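You operate a simulated robot arm through the tools that you are given. There is no shell and no other tool.

You run a simulated two-armed robot. Do the job below in one go: nothing can be reset, and whatever is moved stays where it is left.

Task
Swap the yellow gear for the one on the gear card, shut the guard and inch the wheel.
Fine: the old gear goes in the orange tray; the switch stays off and locked.

It is judged by the outcome, as a careful person would: the job done as asked, and still so three seconds after it is handed in. It fails if anything else is knocked over, pushed out of place, dropped, spilled or broken.

Robot
Two 7-joint arms with fingered hands on one trunk that stands fixed in place. Base frame: the origin is at the foot of the trunk, x ahead of it, y to its left, z up. Readings come in mm, rad, newtons and seconds.
The left shoulder is at [20, 269, 1172], the right one opposite. Payload 5 kg a hand.
Tool frame (each hand has its own): the origin (TCP) lies between the finger pads and is the grasp point; the fingertips stand 42 mm ahead of it; z points along the fingers, y is the line along which they close. The gripper opens to 208 mm. The gripper's body begins 119 mm behind the TCP. The gripper is a hand of 4 fingers: y runs from the thumb to the fingers, the wrist lies at [0, 0, -317] in the tool frame, and closing takes about 1.5 s.
Orientation is that of the tool frame in the base frame, as [roll, pitch, yaw] about the fixed x, y, z axes, in that order (R = Rz(yaw) Ry(pitch) Rx(roll)). With the fingers straight down and closing along the base's y, the tool's x points along the base's -x, its y along +y and its z along -z.

Tools
- The arms move only by the tool jog_arm. It takes "left_deltas", "right_deltas" or both (then of equal length, played together; a hand with none holds still); each is a list of rows, each an object of numbers (a shift or turn left out is 0, a gripper value left out holds the last): "wx", "wy", "wz": the turn, a rotation vector about the tool's x, y, z in rad; "dx", "dy", "dz": the shift along the tool's x, y, z in mm. In form: [{"wx": .., "wy": .., "wz": .., "dx": .., "dy": .., "dz": ..}, ...]. A call has 1 to 20 rows; each row is the pose to reach, as a shift and turn from the pose commanded when the call began, along the tool's axes at that moment. "left_claw" and "right_claw" are, for a hand that has rows, the opening, from 0 (shut) to 1 (fully open), set as the call begins (left out, the last holds). A row lasts 0.2 s, in which the tool goes at most 50 mm and 0.15 rad; a call with a longer step from one row to the next is refused whole, and so is a gripper value outside its range. Where a pose cannot be reached the arm comes as near as it can. A force on the tool above 90 N (or 10 N above the force at the start of the call, whichever is more), or a blocked arm, ends the call early, and 0.2 s more pass. Each finger travels about 153 mm/s and halts on what it meets, pressing with about 28 N; the grip force reading is that of the motor and also rises with nothing between the fingers. The clock runs only during rows and for 0.2 s after the last one: add rows that repeat a pose to give the fingers time. It gives the time, the measured TCP pose, the force on the tool (base axes), the opening and the grip force at its end, in the units of the frame above (readings bear some noise), with the torque about the TCP (base axes, N m) and any sound that the robot's microphone picked up.
- Cameras (640 x 400 px; columns grow to the right, rows downward): "scene" is now at [131.4, 51.5, 1440.2]; the picture's right is [0.66, -0.76, 0.00], its down [-0.41, -0.36, -0.84] and it looks along [0.63, 0.55, -0.54] (base axes); focal length 262 px, centre (320, 200). "left" rides on the left gripper at [-94, 1, -146] in its tool frame; the picture's right is [-0.01, -1.00, 0.00], its down [0.84, -0.01, -0.54] and it looks along [0.54, -0.01, 0.84] (tool axes); focal length 280 px, centre (320, 200). "right" rides on the right gripper at [93, 1, -146] in its tool frame; the picture's right is [-0.01, 1.00, 0.00], its down [-0.84, -0.01, -0.54] and it looks along [-0.54, -0.01, 0.84] (tool axes); focal length 280 px, centre (320, 200). There is no depth. A picture from a camera that has moved, and an enlarged one, comes with that camera's place and axes in the base frame and with its lens. The place of the scene camera against the robot may be out by one fixed shift of up to 12 mm in any direction.
- snapshot(camera): a new picture of that camera. The clock stands still meanwhile.
- slide_trunk(by): slides the trunk up (or, below 0, down) by that many mm; the arms and the scene camera ride with it, the base frame stays. It gives what a move gives, with no picture.
- set_fingers(finger1, finger2, finger3, thumb_bend, hand): sets how far each is bent, from 0 (flat) to 100 (curled in); at 30 the hand is open as for a grip, at 70 the pads meet at the TCP. One left out holds its place. A second passes; each finger stops where it meets its share of the squeeze, and holds until it gets a number again. A gripper value or a shape takes the hand back. It gives what a move gives, with no picture; readings hold the bend of each and the force on the fingers (four entries, about 0 where the hand has none), thumb and palm.
- preshape(shape, hand): the hand has 4 fingers and takes this shape, open, in about a second: jaw (thumb against the fingers, like two jaws); tri (thumb and two fingers); tip (a fingertip pinch); poke (one finger out to press); point (the index stretched); flat (the hand flat); cup (the hand cupped); fist (a fist). The gripper value then closes the fingers along that shape, each until it touches; the sizes above hold for jaw. It gives what a move gives, with no picture.
- pan_tilt(pan, tilt): turns the head with the scene camera to pan (to the left, within 1.396 rad either way) and tilt (down, from -0.506 to 1.204), counted from straight ahead of the robot. It gives what a move gives.
- inspect(camera, box): a new picture of the part [left, top, right, bottom] of that camera's present view, enlarged. The clock stands still meanwhile.
- sign_off(): hands the job in; it is judged then, once.

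Nothing tells you positions but the pictures and the camera data. Unless the task says otherwise, let go and move clear before handing in.

The tools are called after ">>>" as a command line: name --argument value ..., lists and objects as JSON in quotes. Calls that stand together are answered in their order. jog_arm: Moves the arms, as the interface text tells. Its arguments: {"type":"object","properties":{"left_deltas":{"type":"array"},"left_claw":{"type":"number"},"right_deltas":{"type":"array"},"right_claw":{"type":"number"}},"required":[]} The other tools are called the same way: slide_trunk (by) slides the trunk up or down; preshape (shape, hand) gives the hand a shape; set_fingers (finger1, finger2, finger3, thumb_bend, hand) moves the fingers one by one; pan_tilt (pan, tilt) turns the head that bears the scene camera; snapshot (camera) takes a picture; inspect (camera, box) takes an enlarged picture of a part of a camera's view; sign_off () hands the job in.

At the start:

```text
time_s: 0.0
left_ee_pos: [385.7, 553.1, 1323.9]
left_tcp_rot: [3.14, -0.001, -2.548]
left_ft_force: [0.6, -0.5, 0.8]
left_ft_torque: [0.01, -0.01, -0.01]
left_finger_gap: 207.7
left_gripper_force: 0.0
left_shape: jaw
left_bend: [30.0, 30.0, 30.0, 30.0]
left_finger forces: [0.0, 0.1, 0.0, 0.0, 0.0, 0.0]
right_ee_pos: [449.9, 129.6, 1252.9]
right_tcp_rot: [-3.141, 0.0, -2.546]
right_ft_force: [-0.1, 0.7, -0.3]
right_ft_torque: [0.03, -0.06, -0.01]
right_finger_gap: 207.8
right_gripper_force: 0.0
right_shape: jaw
right_bend: [30.0, 30.0, 30.0, 30.0]
right_finger forces: [0.0, 0.0, 0.0, 0.0, 0.0, 0.0]
trunk travel left (down, up): [-550.0, 71.0]
head pan, tilt: [0.716, 0.576]
```

scene: 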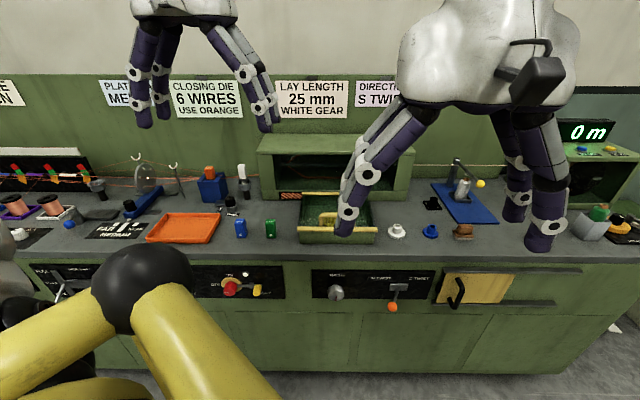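
right: 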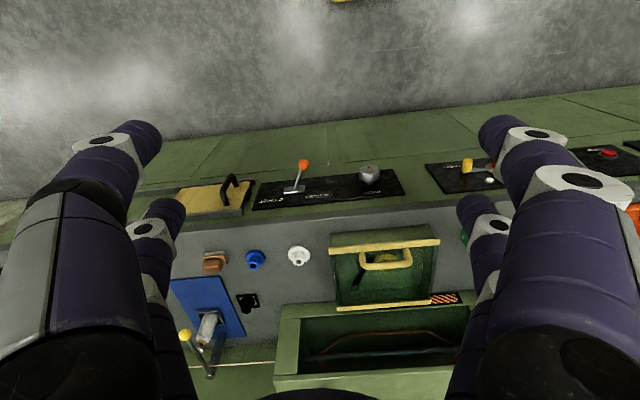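
left: 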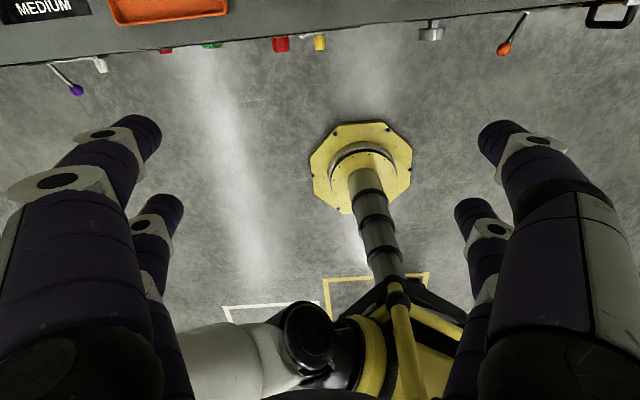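

I see a green bench with a guarded gear box, a tray, and signs on the wall; the arms block part of the view. I'll look more closely at the signs, gears and controls before moving anything.

>>> inspect --camera "scene" --box '[80, 60, 420, 270]'

>>> inspect --camera "scene" --box '[200, 180, 520, 380]'

>>> inspect --camera "right" --box '[160, 140, 500, 390]'

>>> inspect --camera "scene" --box '[0, 70, 240, 270]'

```text
1.88 times, centred on (250, 165) of scene
camera zoom: at [131.4, 51.5, 1440.2], right [0.66, -0.76, 0.0], down [-0.41, -0.36, -0.84], along [0.63, 0.55, -0.54], focal length 492 px, centre (452, 266)
```

zoom: 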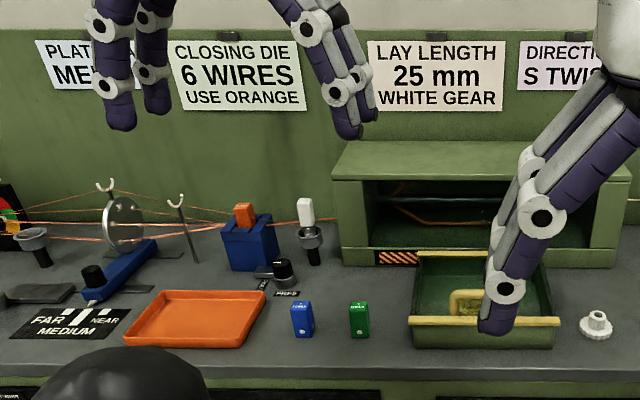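

```text
2.00 times, centred on (360, 280) of scene
camera zoom: at [131.4, 51.5, 1440.2], right [0.66, -0.76, 0.0], down [-0.41, -0.36, -0.84], along [0.63, 0.55, -0.54], focal length 523 px, centre (240, 40)
```

zoom: 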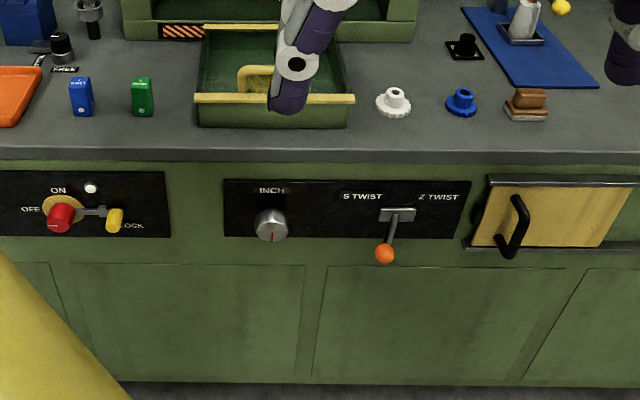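

```text
1.60 times, centred on (330, 265) of right
camera zoom: at [371.0, 77.8, 1397.9], right [-0.55, 0.84, 0.0], down [0.7, 0.46, 0.54], along [0.45, 0.3, -0.84], focal length 449 px, centre (304, 96)
```

zoom: 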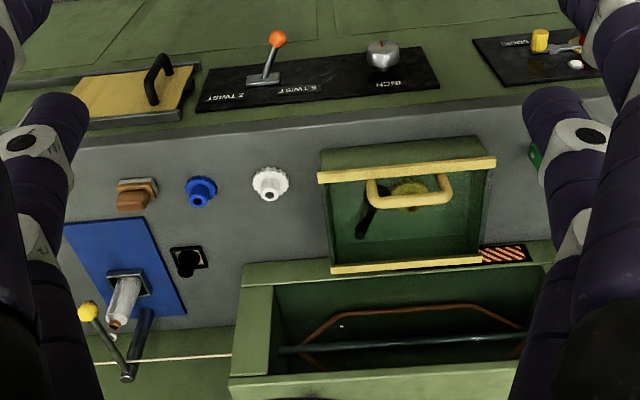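

```text
2.00 times, centred on (120, 170) of scene
camera zoom: at [131.4, 51.5, 1440.2], right [0.66, -0.76, 0.0], down [-0.41, -0.36, -0.84], along [0.63, 0.55, -0.54], focal length 523 px, centre (720, 260)
```

zoom: 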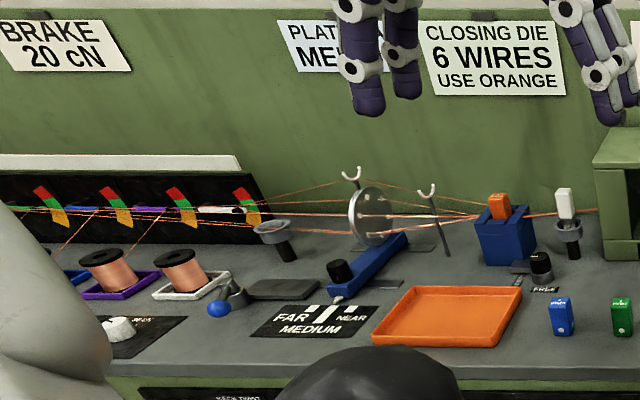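

The gear card reads "LAY LENGTH 25 mm – WHITE GEAR", so the white gear near (773, 286, 915) is the one to fit. I'll zoom in on the guard, the front panels and the gear spares.

>>> inspect --camera "scene" --box '[285, 180, 405, 255]'

>>> inspect --camera "right" --box '[310, 215, 470, 315]'

>>> inspect --camera "scene" --box '[200, 260, 300, 320]'

>>> inspect --camera "scene" --box '[310, 260, 450, 330]'

>>> inspect --camera "scene" --box '[195, 180, 305, 250]'

>>> inspect --camera "scene" --box '[380, 150, 520, 250]'

```text
5.33 times, centred on (345, 218) of scene
camera zoom: at [131.4, 51.5, 1440.2], right [0.66, -0.76, 0.0], down [-0.41, -0.36, -0.84], along [0.63, 0.55, -0.54], focal length 1396 px, centre (187, 107)
```

zoom: 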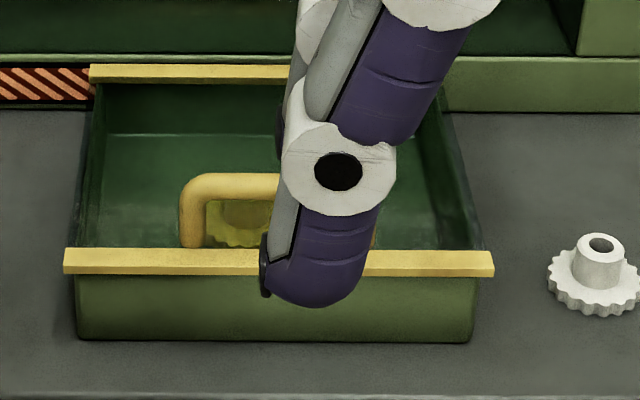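

```text
4.00 times, centred on (390, 265) of right
camera zoom: at [371.0, 77.8, 1397.9], right [-0.55, 0.84, 0.0], down [0.7, 0.46, 0.54], along [0.45, 0.3, -0.84], focal length 1122 px, centre (40, -60)
```

zoom: 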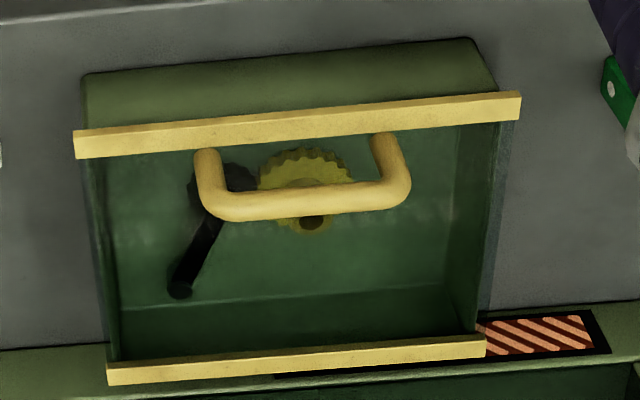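

```text
6.40 times, centred on (250, 290) of scene
camera zoom: at [131.4, 51.5, 1440.2], right [0.66, -0.76, 0.0], down [-0.41, -0.36, -0.84], along [0.63, 0.55, -0.54], focal length 1675 px, centre (768, -376)
```

zoom: 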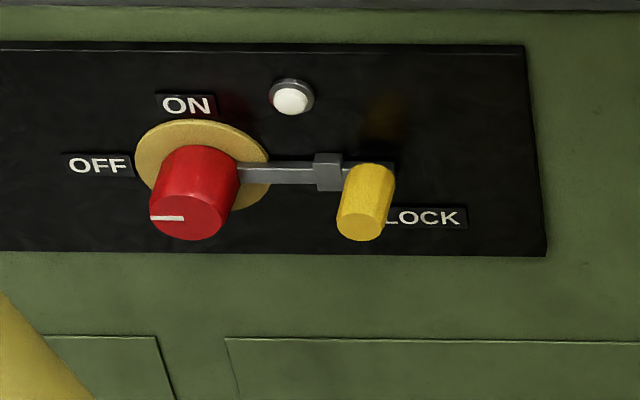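

```text
4.57 times, centred on (380, 295) of scene
camera zoom: at [131.4, 51.5, 1440.2], right [0.66, -0.76, 0.0], down [-0.41, -0.36, -0.84], along [0.63, 0.55, -0.54], focal length 1196 px, centre (46, -234)
```

zoom: 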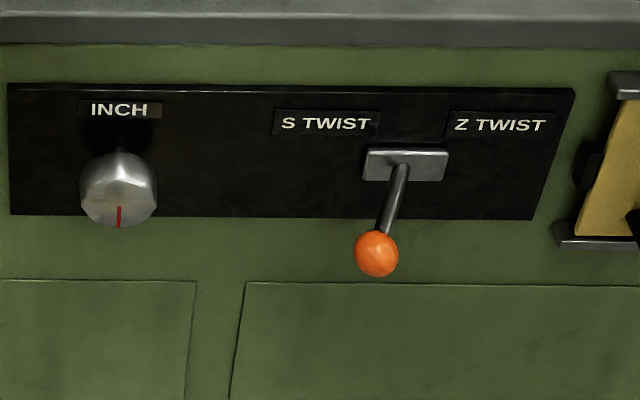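

```text
5.71 times, centred on (250, 215) of scene
camera zoom: at [131.4, 51.5, 1440.2], right [0.66, -0.76, 0.0], down [-0.41, -0.36, -0.84], along [0.63, 0.55, -0.54], focal length 1495 px, centre (720, 114)
```

zoom: 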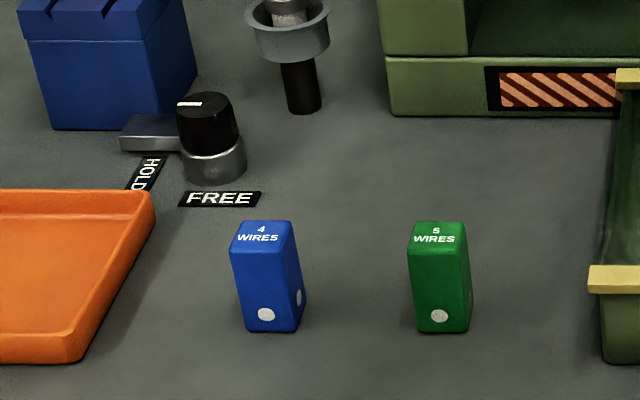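

```text
4.00 times, centred on (450, 200) of scene
camera zoom: at [131.4, 51.5, 1440.2], right [0.66, -0.76, 0.0], down [-0.41, -0.36, -0.84], along [0.63, 0.55, -0.54], focal length 1047 px, centre (-200, 200)
```

zoom: 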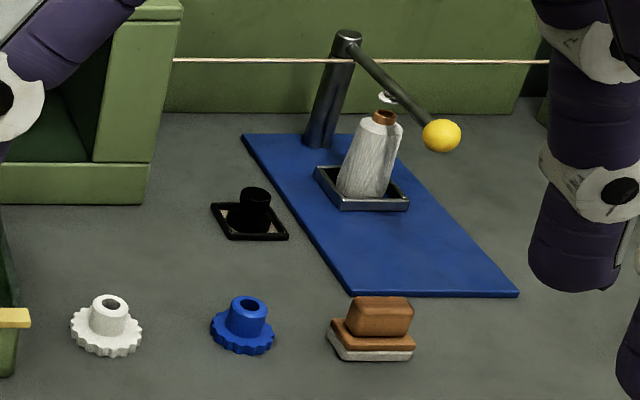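

The scheme so far: the gear well with its yellow handle is around (690, 440, 930), the INCH knob and the locked OFF switch are on the front panel, and the orange tray is around (340, 820). I'll move the right hand out of the scene camera's view to see the well clearly.

>>> jog_arm --right_deltas '[{"dy": -40, "dx": 10}, {"dy": -80, "dx": 20}, {"dy": -120, "dx": 40}, {"dy": -160, "dx": 60}, {"dy": -200, "dx": 80}, {"dy": -240, "dx": 100}, {"dy": -280, "dx": 120}, {"dy": -310, "dx": 140}]' --left_deltas '[{"dy": 30}, {"dy": 60}, {"dy": 90}, {"dy": 120}, {"dy": 120}, {"dy": 120}, {"dy": 120}, {"dy": 120}]'

>>> snapshot --camera "scene"

>>> inspect --camera "scene" --box '[285, 180, 405, 255]'

```text
time_s: 1.8
left_ee_pos: [319.2, 653.8, 1323.1]
left_tcp_rot: [3.141, 0.0, -2.547]
left_ft_force: [-0.5, -0.1, -0.1]
left_ft_torque: [0.05, -0.05, 0.02]
left_finger_gap: 208.0
left_gripper_force: 0.0
left_shape: jaw
left_bend: [30.0, 30.0, 30.0, 30.0]
left_finger forces: [0.0, 0.1, 0.0, 0.0, 0.1, 0.0]
right_ee_pos: [505.3, -204.4, 1256.5]
right_tcp_rot: [3.141, -0.001, -2.547]
right_ft_force: [-0.7, -0.6, -0.3]
right_ft_torque: [0.06, -0.05, -0.01]
right_finger_gap: 207.8
right_gripper_force: 0.0
right_shape: jaw
right_bend: [30.0, 30.0, 30.0, 30.0]
right_finger forces: [0.0, 0.1, 0.1, 0.1, 0.1, 0.1]
trunk travel left (down, up): [-550.0, 71.0]
head pan, tilt: [0.716, 0.576]
```

```text
taken
camera scene: at [131.2, 50.9, 1440.3], right [0.66, -0.76, 0.0], down [-0.41, -0.36, -0.84], along [0.63, 0.55, -0.54], focal length 262 px, centre (320, 200)
```

scene: 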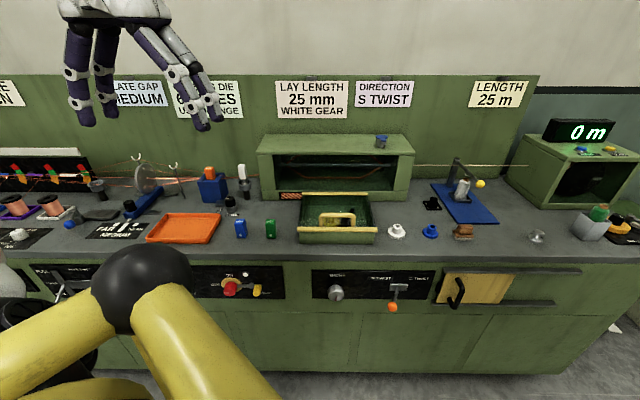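

```text
5.33 times, centred on (345, 218) of scene
camera zoom: at [131.2, 50.9, 1440.3], right [0.66, -0.76, 0.0], down [-0.41, -0.36, -0.84], along [0.63, 0.55, -0.54], focal length 1396 px, centre (187, 107)
```

zoom: 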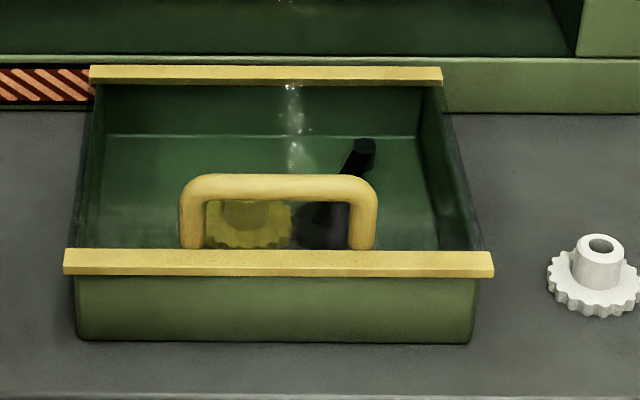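

The well is covered by what looks like a clear lid with a yellow handle near its front rail; the bench faces yaw ≈ 0.71 rad. I'll bring the right hand's camera above it for a closer look.

>>> jog_arm --right_deltas '[{"dx": -26, "dy": 31, "dz": 6, "wz": -0.01}, {"dx": -53, "dy": 62, "dz": 12, "wz": -0.02}, {"dx": -79, "dy": 93, "dz": 18, "wz": -0.03}, {"dx": -106, "dy": 124, "dz": 24, "wz": -0.04}, {"dx": -132, "dy": 155, "dz": 30, "wz": -0.05}, {"dx": -158, "dy": 187, "dz": 36, "wz": -0.06}, {"dx": -185, "dy": 218, "dz": 42, "wz": -0.07}, {"dx": -211, "dy": 249, "dz": 48, "wz": -0.08}, {"dx": -238, "dy": 280, "dz": 54, "wz": -0.09}, {"dx": -264, "dy": 311, "dz": 60, "wz": -0.1}, {"dx": -290, "dy": 342, "dz": 66, "wz": -0.11}, {"dx": -317, "dy": 373, "dz": 72, "wz": -0.117}, {"dx": -343, "dy": 404, "dz": 78, "wz": -0.117}, {"dx": -370, "dy": 436, "dz": 84, "wz": -0.117}]'

>>> snapshot --camera "right"

>>> inspect --camera "right" --box '[220, 130, 420, 260]'

>>> snapshot --camera "scene"

```text
time_s: 5.0
left_ee_pos: [319.1, 653.8, 1322.9]
left_tcp_rot: [-3.141, -0.001, -2.549]
left_ft_force: [-0.1, -0.9, 0.7]
left_ft_torque: [0.09, 0.1, -0.01]
left_finger_gap: 208.0
left_gripper_force: 0.1
left_shape: jaw
left_bend: [30.0, 30.0, 30.0, 30.0]
left_finger forces: [0.0, 0.0, 0.0, 0.0, 0.0, 0.0]
right_ee_pos: [632.0, 244.3, 1218.9]
right_tcp_rot: [3.086, 0.041, -2.542]
right_ft_force: [0.4, 0.1, 0.9]
right_ft_torque: [0.11, 0.06, 0.01]
right_finger_gap: 208.0
right_gripper_force: 0.2
right_shape: jaw
right_bend: [30.0, 30.0, 30.0, 30.0]
right_finger forces: [0.0, 0.0, 0.0, 0.1, 0.0, 0.0]
right hand out of reach, approached as far as the arm can: row 13, 14
trunk travel left (down, up): [-550.0, 71.0]
head pan, tilt: [0.716, 0.576]
stopped in row 14 (right hand): the arm was blocked; the commanded pose is now the measured one
```

```text
taken
camera right: at [553.6, 184.4, 1360.2], right [-0.55, 0.83, 0.05], down [0.7, 0.43, 0.57], along [0.45, 0.35, -0.82], focal length 280 px, centre (320, 200)
```

right: 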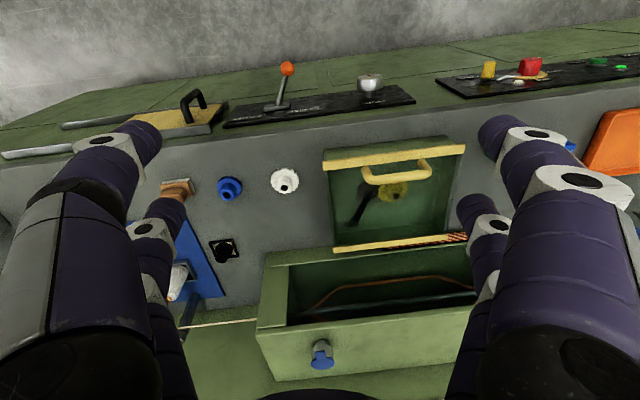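

```text
3.08 times, centred on (320, 195) of right
camera zoom: at [553.6, 184.4, 1360.2], right [-0.55, 0.83, 0.05], down [0.7, 0.43, 0.57], along [0.45, 0.35, -0.82], focal length 863 px, centre (320, 215)
```

zoom: 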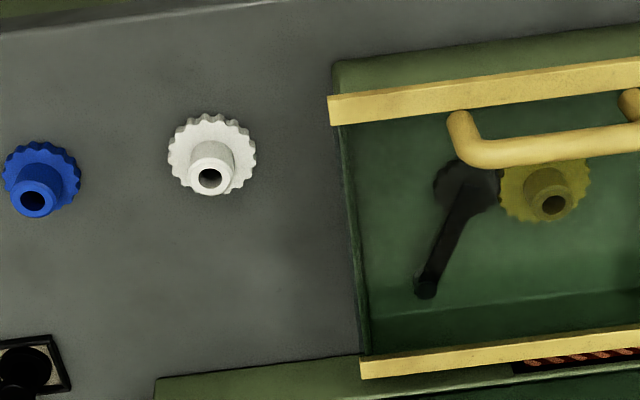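

```text
taken
camera scene: at [132.1, 50.3, 1440.2], right [0.65, -0.76, 0.0], down [-0.41, -0.36, -0.84], along [0.63, 0.55, -0.54], focal length 262 px, centre (320, 200)
```

scene: 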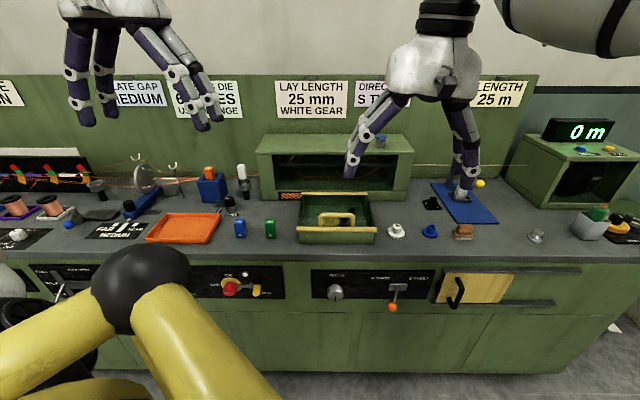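

The right arm can't go farther across, but its view shows the pane over the yellow gear, plus a black lever under it. I'll zoom on the lid's edges to find its hinge.

>>> inspect --camera "right" --box '[315, 135, 475, 255]'

>>> inspect --camera "scene" --box '[295, 180, 345, 212]'

>>> inspect --camera "scene" --box '[335, 180, 385, 212]'

>>> inspect --camera "scene" --box '[295, 215, 385, 255]'

```text
3.33 times, centred on (395, 195) of right
camera zoom: at [553.6, 184.4, 1360.2], right [-0.55, 0.83, 0.05], down [0.7, 0.43, 0.57], along [0.45, 0.35, -0.82], focal length 935 px, centre (70, 217)
```

zoom: 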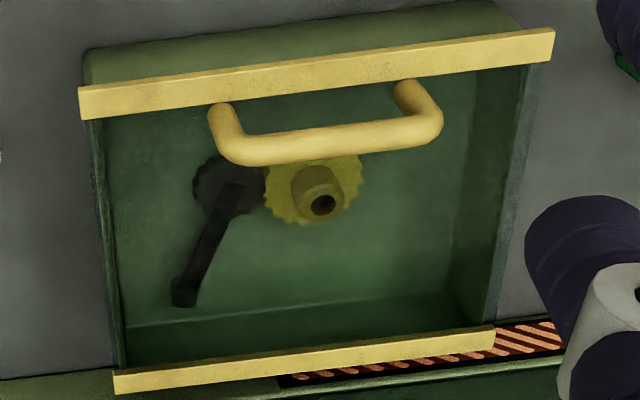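

```text
12.50 times, centred on (320, 196) of scene
camera zoom: at [132.1, 50.3, 1440.2], right [0.65, -0.76, 0.0], down [-0.41, -0.36, -0.84], along [0.63, 0.55, -0.54], focal length 3271 px, centre (320, 250)
```

zoom: 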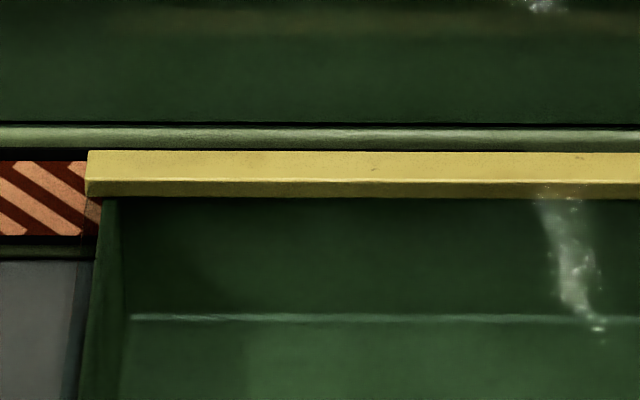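

```text
12.50 times, centred on (360, 196) of scene
camera zoom: at [132.1, 50.3, 1440.2], right [0.65, -0.76, 0.0], down [-0.41, -0.36, -0.84], along [0.63, 0.55, -0.54], focal length 3271 px, centre (-180, 250)
```

zoom: 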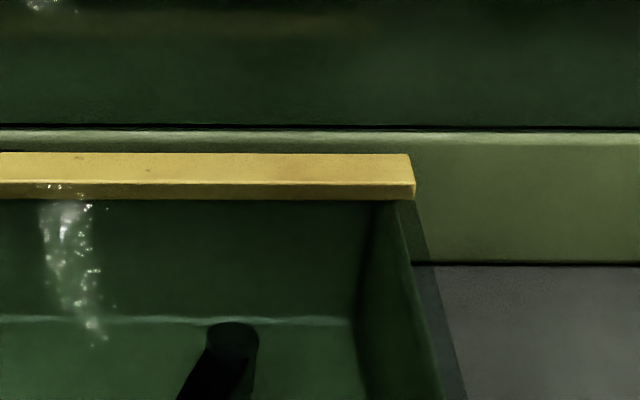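

```text
7.11 times, centred on (340, 235) of scene
camera zoom: at [132.1, 50.3, 1440.2], right [0.65, -0.76, 0.0], down [-0.41, -0.36, -0.84], along [0.63, 0.55, -0.54], focal length 1861 px, centre (178, -49)
```

zoom: 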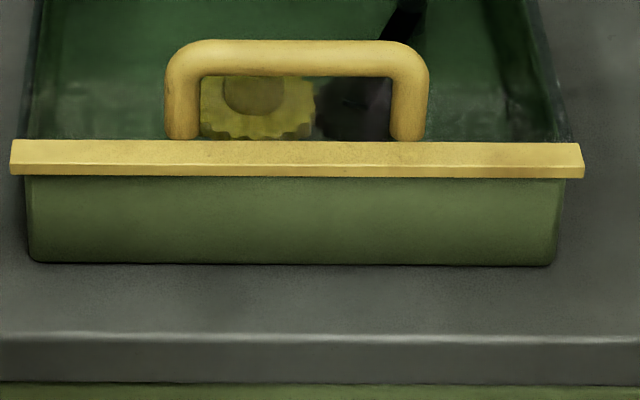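

The lid is a clear pane with yellow edge rails and a handle standing ~40 mm above it; likely hinged at the rear rail. I'll check how the hands look so I can choose a grip.

>>> inspect --camera "scene" --box '[40, 0, 240, 140]'

>>> inspect --camera "scene" --box '[330, 0, 510, 220]'

>>> snapshot --camera "left"

```text
2.86 times, centred on (140, 70) of scene
camera zoom: at [132.1, 50.3, 1440.2], right [0.65, -0.76, 0.0], down [-0.41, -0.36, -0.84], along [0.63, 0.55, -0.54], focal length 748 px, centre (834, 571)
```

zoom: 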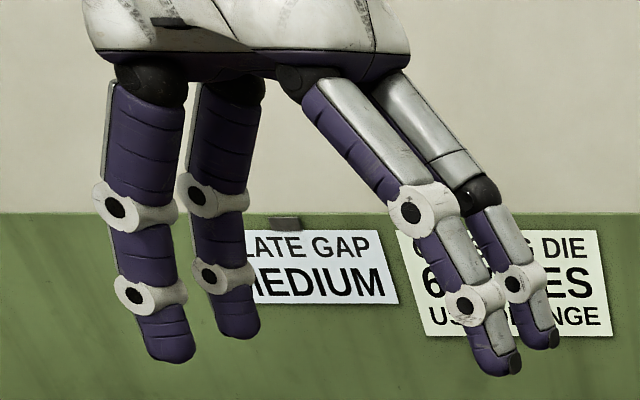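

```text
1.82 times, centred on (420, 110) of scene
camera zoom: at [132.1, 50.3, 1440.2], right [0.65, -0.76, 0.0], down [-0.41, -0.36, -0.84], along [0.63, 0.55, -0.54], focal length 476 px, centre (138, 364)
```

zoom: 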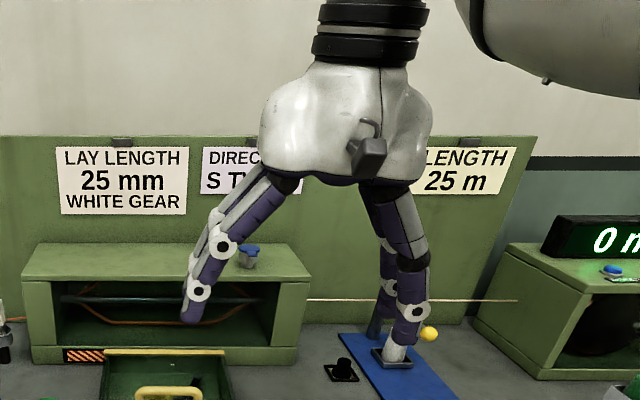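

```text
taken
camera left: at [394.7, 706.7, 1467.8], right [0.57, -0.82, 0.0], down [-0.69, -0.48, 0.54], along [-0.44, -0.31, -0.84], focal length 280 px, centre (320, 200)
```

left: 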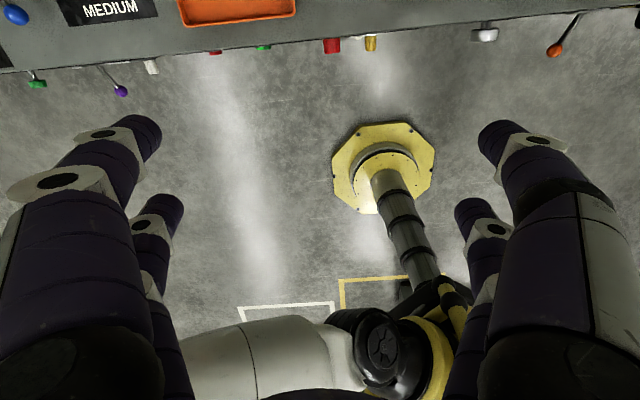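

The hand in "jaw" has two digits per side, spaced apart, which would straddle a small gear hub. I'll try the "tip" and "tri" shapes with the left hand in the air and look.

>>> preshape --shape "tip" --hand "left"

>>> snapshot --camera "left"

>>> inspect --camera "scene" --box '[40, 0, 240, 140]'

```text
time_s: 5.9
left_ee_pos: [319.0, 653.8, 1321.6]
left_tcp_rot: [3.141, 0.0, -2.545]
left_ft_force: [0.7, -0.6, -0.1]
left_ft_torque: [0.01, 0.01, -0.02]
left_finger_gap: 207.8
left_gripper_force: 0.0
left_shape: tip
left_bend: [30.0, 30.0, 30.0, 30.0]
left_finger forces: [0.1, 0.1, 0.0, 0.0, 0.0, 0.0]
right_ee_pos: [630.9, 248.0, 1220.2]
right_tcp_rot: [3.089, 0.042, -2.54]
right_ft_force: [0.4, -0.3, -0.1]
right_ft_torque: [-0.05, 0.0, -0.01]
right_finger_gap: 207.9
right_gripper_force: 0.0
right_shape: jaw
right_bend: [30.0, 30.0, 30.0, 30.0]
right_finger forces: [0.1, 0.0, 0.0, 0.0, 0.1, 0.0]
trunk travel left (down, up): [-550.0, 71.0]
head pan, tilt: [0.716, 0.576]
```

```text
taken
camera left: at [393.6, 708.4, 1467.3], right [0.57, -0.82, 0.0], down [-0.69, -0.48, 0.54], along [-0.44, -0.31, -0.84], focal length 280 px, centre (320, 200)
```

left: 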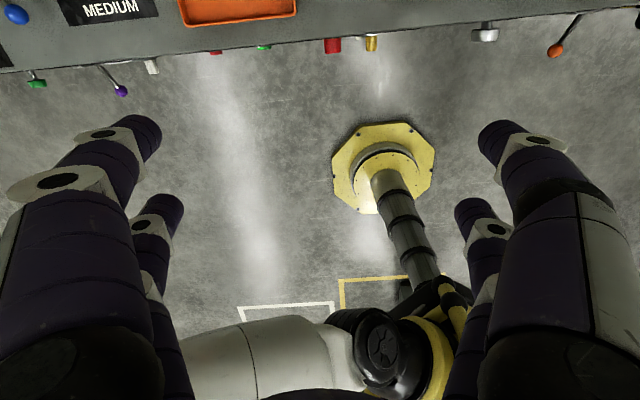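

```text
2.86 times, centred on (140, 70) of scene
camera zoom: at [131.5, 51.7, 1440.2], right [0.66, -0.76, 0.0], down [-0.41, -0.36, -0.84], along [0.63, 0.55, -0.54], focal length 748 px, centre (834, 571)
```

zoom: 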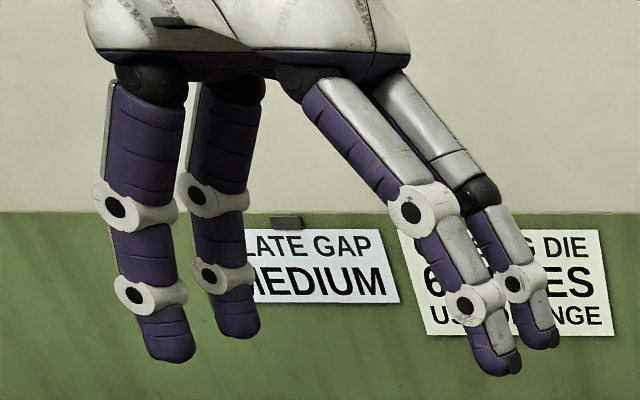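

"Tip" looks like "jaw" while open, so I'll partly close it in the air to see which digits meet.

>>> jog_arm --left_deltas '[{"dz": 0}, {"dz": 0}, {"dz": 0}, {"dz": 0}, {"dz": 0}, {"dz": 0}, {"dz": 0}]' --left_claw 0.15

>>> snapshot --camera "left"

>>> inspect --camera "scene" --box '[40, 0, 240, 140]'

```text
time_s: 7.5
left_ee_pos: [318.9, 654.2, 1321.4]
left_tcp_rot: [-3.141, 0.0, -2.546]
left_ft_force: [-0.6, -0.1, 0.9]
left_ft_torque: [-0.03, 0.02, 0.0]
left_finger_gap: 31.7
left_gripper_force: 0.0
left_shape: tip
left_bend: [72.0, 72.0, 72.0, 70.0]
left_finger forces: [0.0, 0.0, 0.0, 0.1, 0.0, 0.1]
right_ee_pos: [630.8, 248.1, 1219.6]
right_tcp_rot: [3.088, 0.041, -2.54]
right_ft_force: [-0.9, 0.6, 0.5]
right_ft_torque: [0.01, -0.01, 0.01]
right_finger_gap: 207.8
right_gripper_force: 0.1
right_shape: jaw
right_bend: [30.0, 30.0, 30.0, 30.0]
right_finger forces: [0.1, 0.1, 0.1, 0.0, 0.0, 0.0]
trunk travel left (down, up): [-550.0, 71.0]
head pan, tilt: [0.716, 0.576]
```

```text
taken
camera left: at [393.6, 708.3, 1467.4], right [0.57, -0.82, 0.0], down [-0.69, -0.48, 0.54], along [-0.44, -0.31, -0.84], focal length 280 px, centre (320, 200)
```

left: 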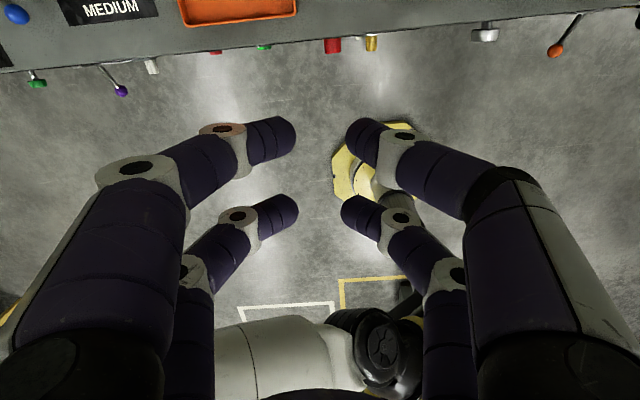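

```text
2.86 times, centred on (140, 70) of scene
camera zoom: at [131.5, 51.5, 1440.2], right [0.66, -0.76, 0.0], down [-0.41, -0.36, -0.84], along [0.63, 0.55, -0.54], focal length 748 px, centre (834, 571)
```

zoom: 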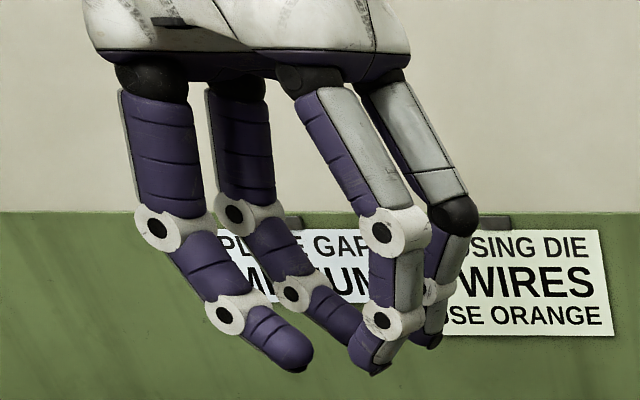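

Both pairs pinch, about 54 mm apart. I'll try "tri" closed likewise to see if it centres on a small part.

>>> preshape --shape "tri" --hand "left"

>>> jog_arm --left_deltas '[{"dz": 0}, {"dz": 0}, {"dz": 0}, {"dz": 0}, {"dz": 0}, {"dz": 0}, {"dz": 0}]' --left_claw 0.15

>>> snapshot --camera "left"

>>> inspect --camera "scene" --box '[40, 0, 240, 140]'

```text
time_s: 8.4
left_ee_pos: [318.2, 654.7, 1321.3]
left_tcp_rot: [3.141, 0.001, -2.546]
left_ft_force: [-0.1, -0.7, -0.4]
left_ft_torque: [0.0, 0.03, -0.03]
left_finger_gap: 207.7
left_gripper_force: 0.0
left_shape: tri
left_bend: [30.0, 30.0, 30.0, 30.0]
left_finger forces: [0.0, 0.1, 0.0, 0.0, 0.1, 0.1]
right_ee_pos: [631.0, 248.5, 1220.8]
right_tcp_rot: [3.089, 0.043, -2.54]
right_ft_force: [-0.3, -1.0, 0.6]
right_ft_torque: [0.03, 0.02, 0.02]
right_finger_gap: 207.9
right_gripper_force: 0.1
right_shape: jaw
right_bend: [30.0, 30.0, 30.0, 30.0]
right_finger forces: [0.0, 0.1, 0.0, 0.1, 0.1, 0.1]
trunk travel left (down, up): [-550.0, 71.0]
head pan, tilt: [0.716, 0.576]
```

```text
time_s: 10.0
left_ee_pos: [319.1, 653.4, 1322.7]
left_tcp_rot: [3.14, 0.0, -2.546]
left_ft_force: [-0.4, 0.4, -0.3]
left_ft_torque: [-0.02, -0.04, 0.04]
left_finger_gap: 31.8
left_gripper_force: 0.1
left_shape: tri
left_bend: [72.0, 72.0, 72.0, 70.0]
left_finger forces: [0.1, 0.0, 0.1, 0.1, 0.1, 0.0]
right_ee_pos: [630.3, 247.9, 1218.6]
right_tcp_rot: [3.089, 0.042, -2.54]
right_ft_force: [0.2, 0.3, 0.0]
right_ft_torque: [0.01, -0.01, -0.02]
right_finger_gap: 208.1
right_gripper_force: 0.1
right_shape: jaw
right_bend: [30.0, 30.0, 30.0, 30.0]
right_finger forces: [0.0, 0.0, 0.0, 0.0, 0.0, 0.0]
trunk travel left (down, up): [-550.0, 71.0]
head pan, tilt: [0.716, 0.576]
```

```text
taken
camera left: at [393.6, 708.3, 1467.4], right [0.57, -0.82, 0.0], down [-0.69, -0.48, 0.54], along [-0.44, -0.31, -0.84], focal length 280 px, centre (320, 200)
```

left: 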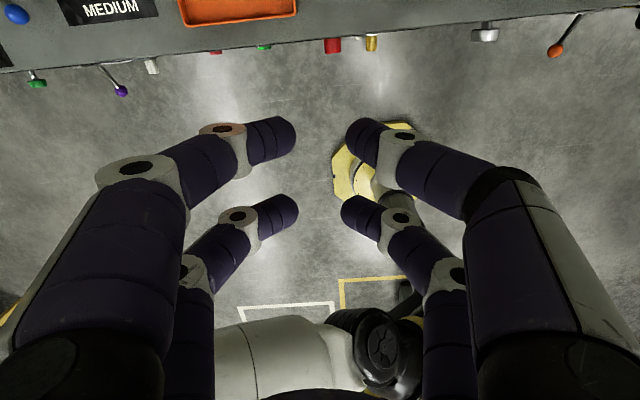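

```text
2.86 times, centred on (140, 70) of scene
camera zoom: at [131.5, 51.5, 1440.2], right [0.66, -0.76, 0.0], down [-0.41, -0.36, -0.84], along [0.63, 0.55, -0.54], focal length 748 px, centre (834, 571)
```

zoom: 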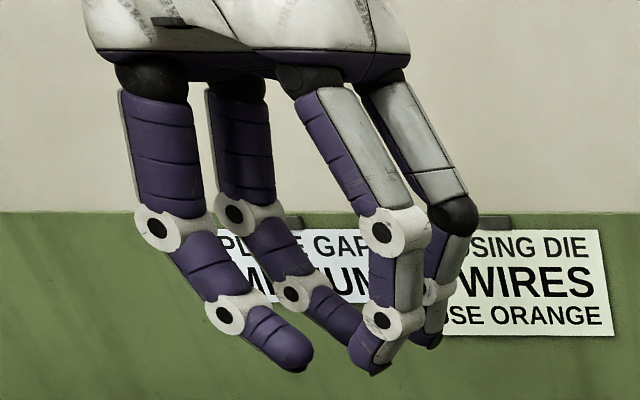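

All shapes look alike here: two digits against two, about 54 mm apart. I'll open the lid with the right hand by its handle (bar near [618, 409, 995]); first I back off and turn the right wrist so the digits close across the bar.

>>> jog_arm --right_deltas '[{"dx": 20, "wz": 0.14}, {"dx": 40, "wz": 0.28}, {"dx": 60, "wz": 0.42}, {"dx": 80, "wz": 0.56}, {"dx": 100, "wz": 0.7}, {"dx": 120, "wz": 0.84}, {"dx": 140, "wz": 0.98}, {"dx": 160, "wz": 1.12}, {"dx": 180, "wz": 1.26}, {"dx": 200, "wz": 1.4}, {"dx": 200, "wz": 1.46}]'

>>> preshape --shape "jaw" --hand "left"

>>> snapshot --camera "scene"

```text
time_s: 12.6
left_ee_pos: [319.1, 653.7, 1322.6]
left_tcp_rot: [3.141, 0.0, -2.545]
left_ft_force: [1.0, 0.4, 0.3]
left_ft_torque: [0.09, 0.02, -0.03]
left_finger_gap: 31.6
left_gripper_force: 0.1
left_shape: tri
left_bend: [72.0, 72.0, 72.0, 70.0]
left_finger forces: [0.0, 0.0, 0.1, 0.0, 0.0, 0.0]
right_ee_pos: [501.6, 135.5, 1244.5]
right_tcp_rot: [3.045, -0.104, 2.306]
right_ft_force: [0.6, 0.0, 0.1]
right_ft_torque: [0.05, 0.06, 0.05]
right_finger_gap: 208.1
right_gripper_force: 0.0
right_shape: jaw
right_bend: [30.0, 30.0, 30.0, 30.0]
right_finger forces: [0.0, 0.1, 0.0, 0.0, 0.0, 0.0]
right hand out of reach, approached as far as the arm can: row 10, 11
trunk travel left (down, up): [-550.0, 71.0]
head pan, tilt: [0.716, 0.576]
stopped in row 11 (right hand): the arm was blocked; the commanded pose is now the measured one
```

```text
time_s: 13.5
left_ee_pos: [318.6, 654.1, 1323.2]
left_tcp_rot: [3.141, -0.002, -2.547]
left_ft_force: [-0.1, -0.6, -0.4]
left_ft_torque: [0.03, 0.03, 0.01]
left_finger_gap: 207.8
left_gripper_force: 0.1
left_shape: jaw
left_bend: [30.0, 30.0, 30.0, 30.0]
left_finger forces: [0.1, 0.0, 0.0, 0.0, 0.0, 0.0]
right_ee_pos: [501.0, 135.2, 1244.4]
right_tcp_rot: [3.044, -0.103, 2.307]
right_ft_force: [1.2, -0.6, -0.1]
right_ft_torque: [0.03, 0.01, 0.02]
right_finger_gap: 207.7
right_gripper_force: 0.0
right_shape: jaw
right_bend: [30.0, 30.0, 30.0, 30.0]
right_finger forces: [0.1, 0.1, 0.0, 0.1, 0.0, 0.0]
trunk travel left (down, up): [-550.0, 71.0]
head pan, tilt: [0.716, 0.576]
```

```text
taken
camera scene: at [131.6, 51.2, 1440.2], right [0.66, -0.76, 0.0], down [-0.41, -0.36, -0.84], along [0.63, 0.55, -0.54], focal length 262 px, centre (320, 200)
```

scene: 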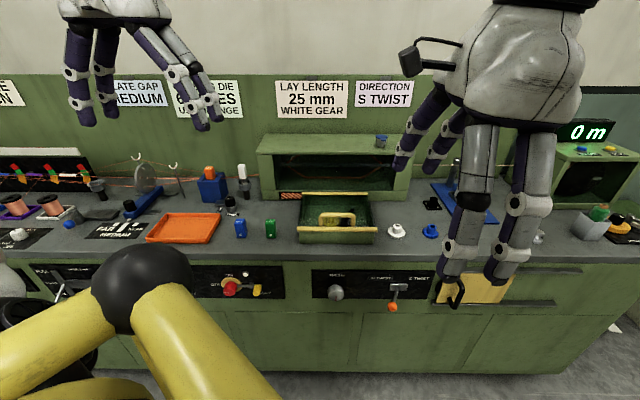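

The right hand is now turned across the bar direction. Next I tilt it about 45° forward-down and bring it to a stand-off in front of and above the handle, partly closed.

>>> jog_arm --right_deltas '[{"dx": 11, "dy": 18, "dz": 10, "wx": -0.086, "wy": -0.013, "wz": -0.003}, {"dx": 22, "dy": 36, "dz": 25, "wx": -0.172, "wy": -0.026, "wz": -0.006}, {"dx": 36, "dy": 60, "dz": 50, "wx": -0.258, "wy": -0.039, "wz": -0.009}, {"dx": 50, "dy": 84, "dz": 80, "wx": -0.344, "wy": -0.052, "wz": -0.012}, {"dx": 65, "dy": 108, "dz": 110, "wx": -0.43, "wy": -0.065, "wz": -0.015}, {"dx": 80, "dy": 132, "dz": 143, "wx": -0.516, "wy": -0.079, "wz": -0.018}, {"dx": 94, "dy": 156, "dz": 175, "wx": -0.602, "wy": -0.092, "wz": -0.02}, {"dx": 108, "dy": 179, "dz": 207, "wx": -0.688, "wy": -0.105, "wz": -0.0225}, {"dx": 108, "dy": 179, "dz": 207, "wx": -0.688, "wy": -0.105, "wz": -0.0225}]' --right_claw 0.4

>>> snapshot --camera "scene"

>>> snapshot --camera "right"

```text
time_s: 15.7
left_ee_pos: [317.5, 652.2, 1323.9]
left_tcp_rot: [-3.138, 0.003, -2.55]
left_ft_force: [-2.2, -1.8, 2.6]
left_ft_torque: [0.17, -0.31, -0.02]
left_finger_gap: 207.9
left_gripper_force: 0.0
left_shape: jaw
left_bend: [30.0, 30.0, 30.0, 30.0]
left_finger forces: [0.0, 0.1, 0.1, 0.0, 0.0, 0.0]
right_ee_pos: [607.2, 367.1, 1216.7]
right_tcp_rot: [2.072, -0.142, 2.266]
right_ft_force: [-2.2, -0.4, 1.4]
right_ft_torque: [-0.01, -0.06, -0.09]
right_finger_gap: 83.2
right_gripper_force: 0.1
right_shape: jaw
right_bend: [73.0, 73.0, 73.0, 70.0]
right_finger forces: [0.0, 0.0, 0.0, 0.0, 0.0, 0.0]
right hand out of reach, approached as far as the arm can: row 1, 2, 3, 4, 5, 6, 7, 8
trunk travel left (down, up): [-550.0, 71.0]
head pan, tilt: [0.716, 0.576]
stopped in row 9 (right hand): the arm was blocked; the commanded pose is now the measured one
```

```text
taken
camera scene: at [129.3, 49.6, 1440.6], right [0.65, -0.76, 0.0], down [-0.41, -0.35, -0.84], along [0.64, 0.55, -0.54], focal length 262 px, centre (320, 200)
```

scene: 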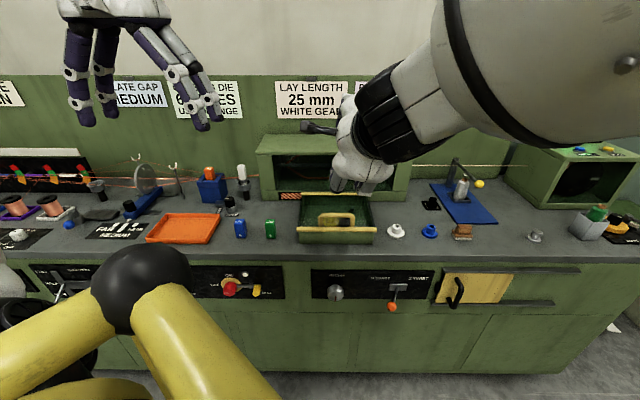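

```text
taken
camera right: at [456.5, 348.9, 1299.6], right [0.46, 0.2, 0.87], down [0.19, -0.97, 0.13], along [0.87, 0.11, -0.48], focal length 280 px, centre (320, 200)
```

right: 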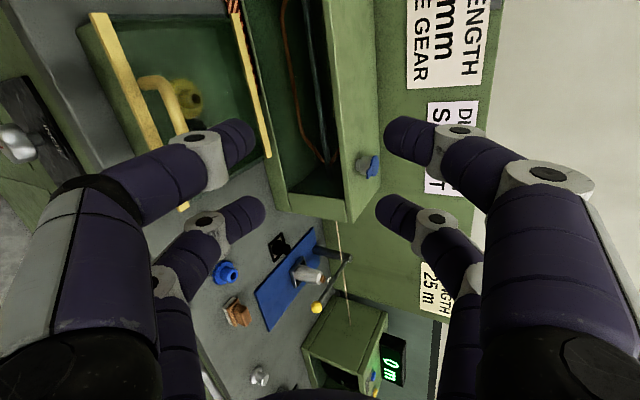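

The right arm jammed against its own limits reaching across, so the left arm suits the lid better. I'll back the right arm out to a neutral pose first.

>>> jog_arm --right_deltas '[{"dx": -10, "dy": -9, "dz": -27, "wx": 0.12, "wy": -0.006, "wz": -0.022}, {"dx": -20, "dy": -18, "dz": -55, "wx": 0.239, "wy": -0.013, "wz": -0.044}, {"dx": -30, "dy": -28, "dz": -82, "wx": 0.358, "wy": -0.019, "wz": -0.066}, {"dx": -39, "dy": -37, "dz": -110, "wx": 0.478, "wy": -0.025, "wz": -0.087}, {"dx": -49, "dy": -46, "dz": -137, "wx": 0.598, "wy": -0.031, "wz": -0.109}, {"dx": -59, "dy": -55, "dz": -165, "wx": 0.717, "wy": -0.038, "wz": -0.131}, {"dx": -69, "dy": -65, "dz": -192, "wx": 0.837, "wy": -0.044, "wz": -0.153}, {"dx": -79, "dy": -74, "dz": -220, "wx": 0.956, "wy": -0.05, "wz": -0.175}, {"dx": -88, "dy": -83, "dz": -247, "wx": 1.076, "wy": -0.057, "wz": -0.197}]'

>>> snapshot --camera "scene"

```text
time_s: 17.7
left_ee_pos: [318.6, 654.6, 1322.8]
left_tcp_rot: [-3.139, -0.004, -2.547]
left_ft_force: [0.6, 0.6, -0.3]
left_ft_torque: [-0.05, 0.01, -0.01]
left_finger_gap: 207.8
left_gripper_force: 0.0
left_shape: jaw
left_bend: [30.0, 30.0, 30.0, 30.0]
left_finger forces: [0.1, 0.1, 0.0, 0.1, 0.0, 0.0]
right_ee_pos: [471.9, 136.7, 1247.3]
right_tcp_rot: [-3.135, 0.004, 2.403]
right_ft_force: [-1.3, 0.9, -0.1]
right_ft_torque: [-0.07, -0.05, -0.03]
right_finger_gap: 83.4
right_gripper_force: 0.0
right_shape: jaw
right_bend: [73.0, 73.0, 73.0, 70.0]
right_finger forces: [0.0, 0.0, 0.1, 0.0, 0.1, 0.1]
trunk travel left (down, up): [-550.0, 71.0]
head pan, tilt: [0.716, 0.576]
```

```text
taken
camera scene: at [131.6, 52.3, 1440.1], right [0.66, -0.76, 0.0], down [-0.41, -0.36, -0.84], along [0.63, 0.55, -0.54], focal length 262 px, centre (320, 200)
```

scene: 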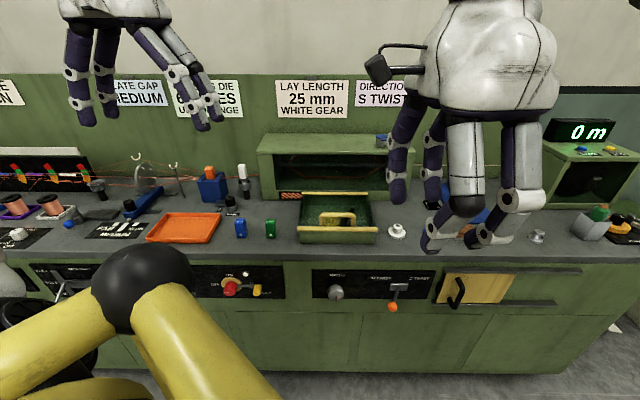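

The right arm is in a free posture again. I'll try the tilt once more from here toward a nearer stand-off; if it jams I'll switch to the left arm.

>>> jog_arm --right_deltas '[{"dx": 10, "dy": 24, "dz": 17, "wx": -0.112, "wy": -0.007, "wz": 0.016}, {"dx": 21, "dy": 48, "dz": 33, "wx": -0.224, "wy": -0.013, "wz": 0.033}, {"dx": 31, "dy": 72, "dz": 50, "wx": -0.336, "wy": -0.02, "wz": 0.049}, {"dx": 42, "dy": 95, "dz": 67, "wx": -0.448, "wy": -0.027, "wz": 0.065}, {"dx": 52, "dy": 119, "dz": 84, "wx": -0.56, "wy": -0.034, "wz": 0.081}, {"dx": 63, "dy": 143, "dz": 100, "wx": -0.672, "wy": -0.04, "wz": 0.098}, {"dx": 73, "dy": 167, "dz": 117, "wx": -0.784, "wy": -0.047, "wz": 0.114}]'

>>> snapshot --camera "scene"

```text
time_s: 19.3
left_ee_pos: [319.3, 655.6, 1321.1]
left_tcp_rot: [-3.14, -0.001, -2.546]
left_ft_force: [1.2, 1.2, -0.4]
left_ft_torque: [-0.02, 0.07, -0.02]
left_finger_gap: 208.0
left_gripper_force: 0.1
left_shape: jaw
left_bend: [30.0, 30.0, 30.0, 30.0]
left_finger forces: [0.1, 0.1, 0.0, 0.0, 0.1, 0.1]
right_ee_pos: [527.0, 308.0, 1125.8]
right_tcp_rot: [2.361, 0.002, 2.283]
right_ft_force: [0.1, 0.5, 0.1]
right_ft_torque: [0.0, 0.02, 0.02]
right_finger_gap: 83.2
right_gripper_force: 0.0
right_shape: jaw
right_bend: [73.0, 73.0, 73.0, 70.0]
right_finger forces: [0.0, 0.0, 0.1, 0.0, 0.0, 0.0]
trunk travel left (down, up): [-550.0, 71.0]
head pan, tilt: [0.716, 0.576]
```

```text
taken
camera scene: at [131.9, 52.1, 1440.0], right [0.66, -0.76, 0.0], down [-0.41, -0.36, -0.84], along [0.63, 0.55, -0.54], focal length 262 px, centre (320, 200)
```

scene: 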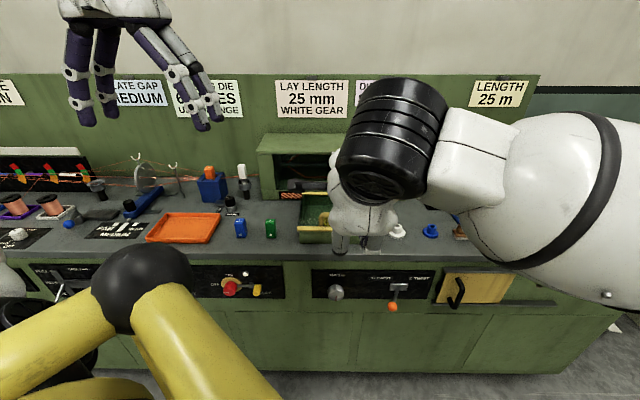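

The right hand reached the 45° stand-off cleanly. I'll use its camera to pin down the handle relative to the fingers.

>>> snapshot --camera "right"

>>> inspect --camera "right" --box '[60, 0, 320, 200]'

```text
taken
camera right: at [388.8, 312.2, 1230.0], right [0.55, 0.45, 0.7], down [0.26, -0.89, 0.38], along [0.8, -0.02, -0.6], focal length 280 px, centre (320, 200)
```

right: 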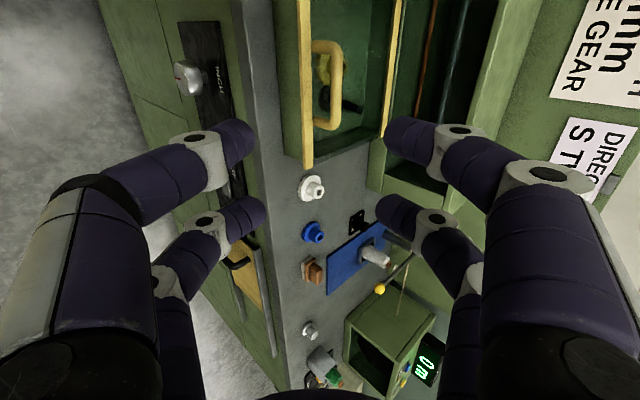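

```text
2.00 times, centred on (190, 100) of right
camera zoom: at [388.8, 312.2, 1230.0], right [0.55, 0.45, 0.7], down [0.26, -0.89, 0.38], along [0.8, -0.02, -0.6], focal length 561 px, centre (580, 400)
```

zoom: 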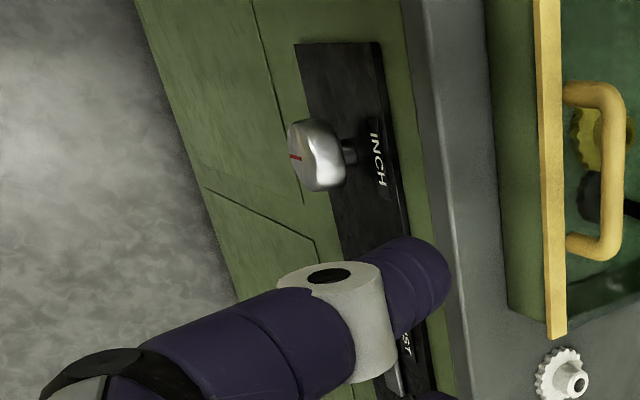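

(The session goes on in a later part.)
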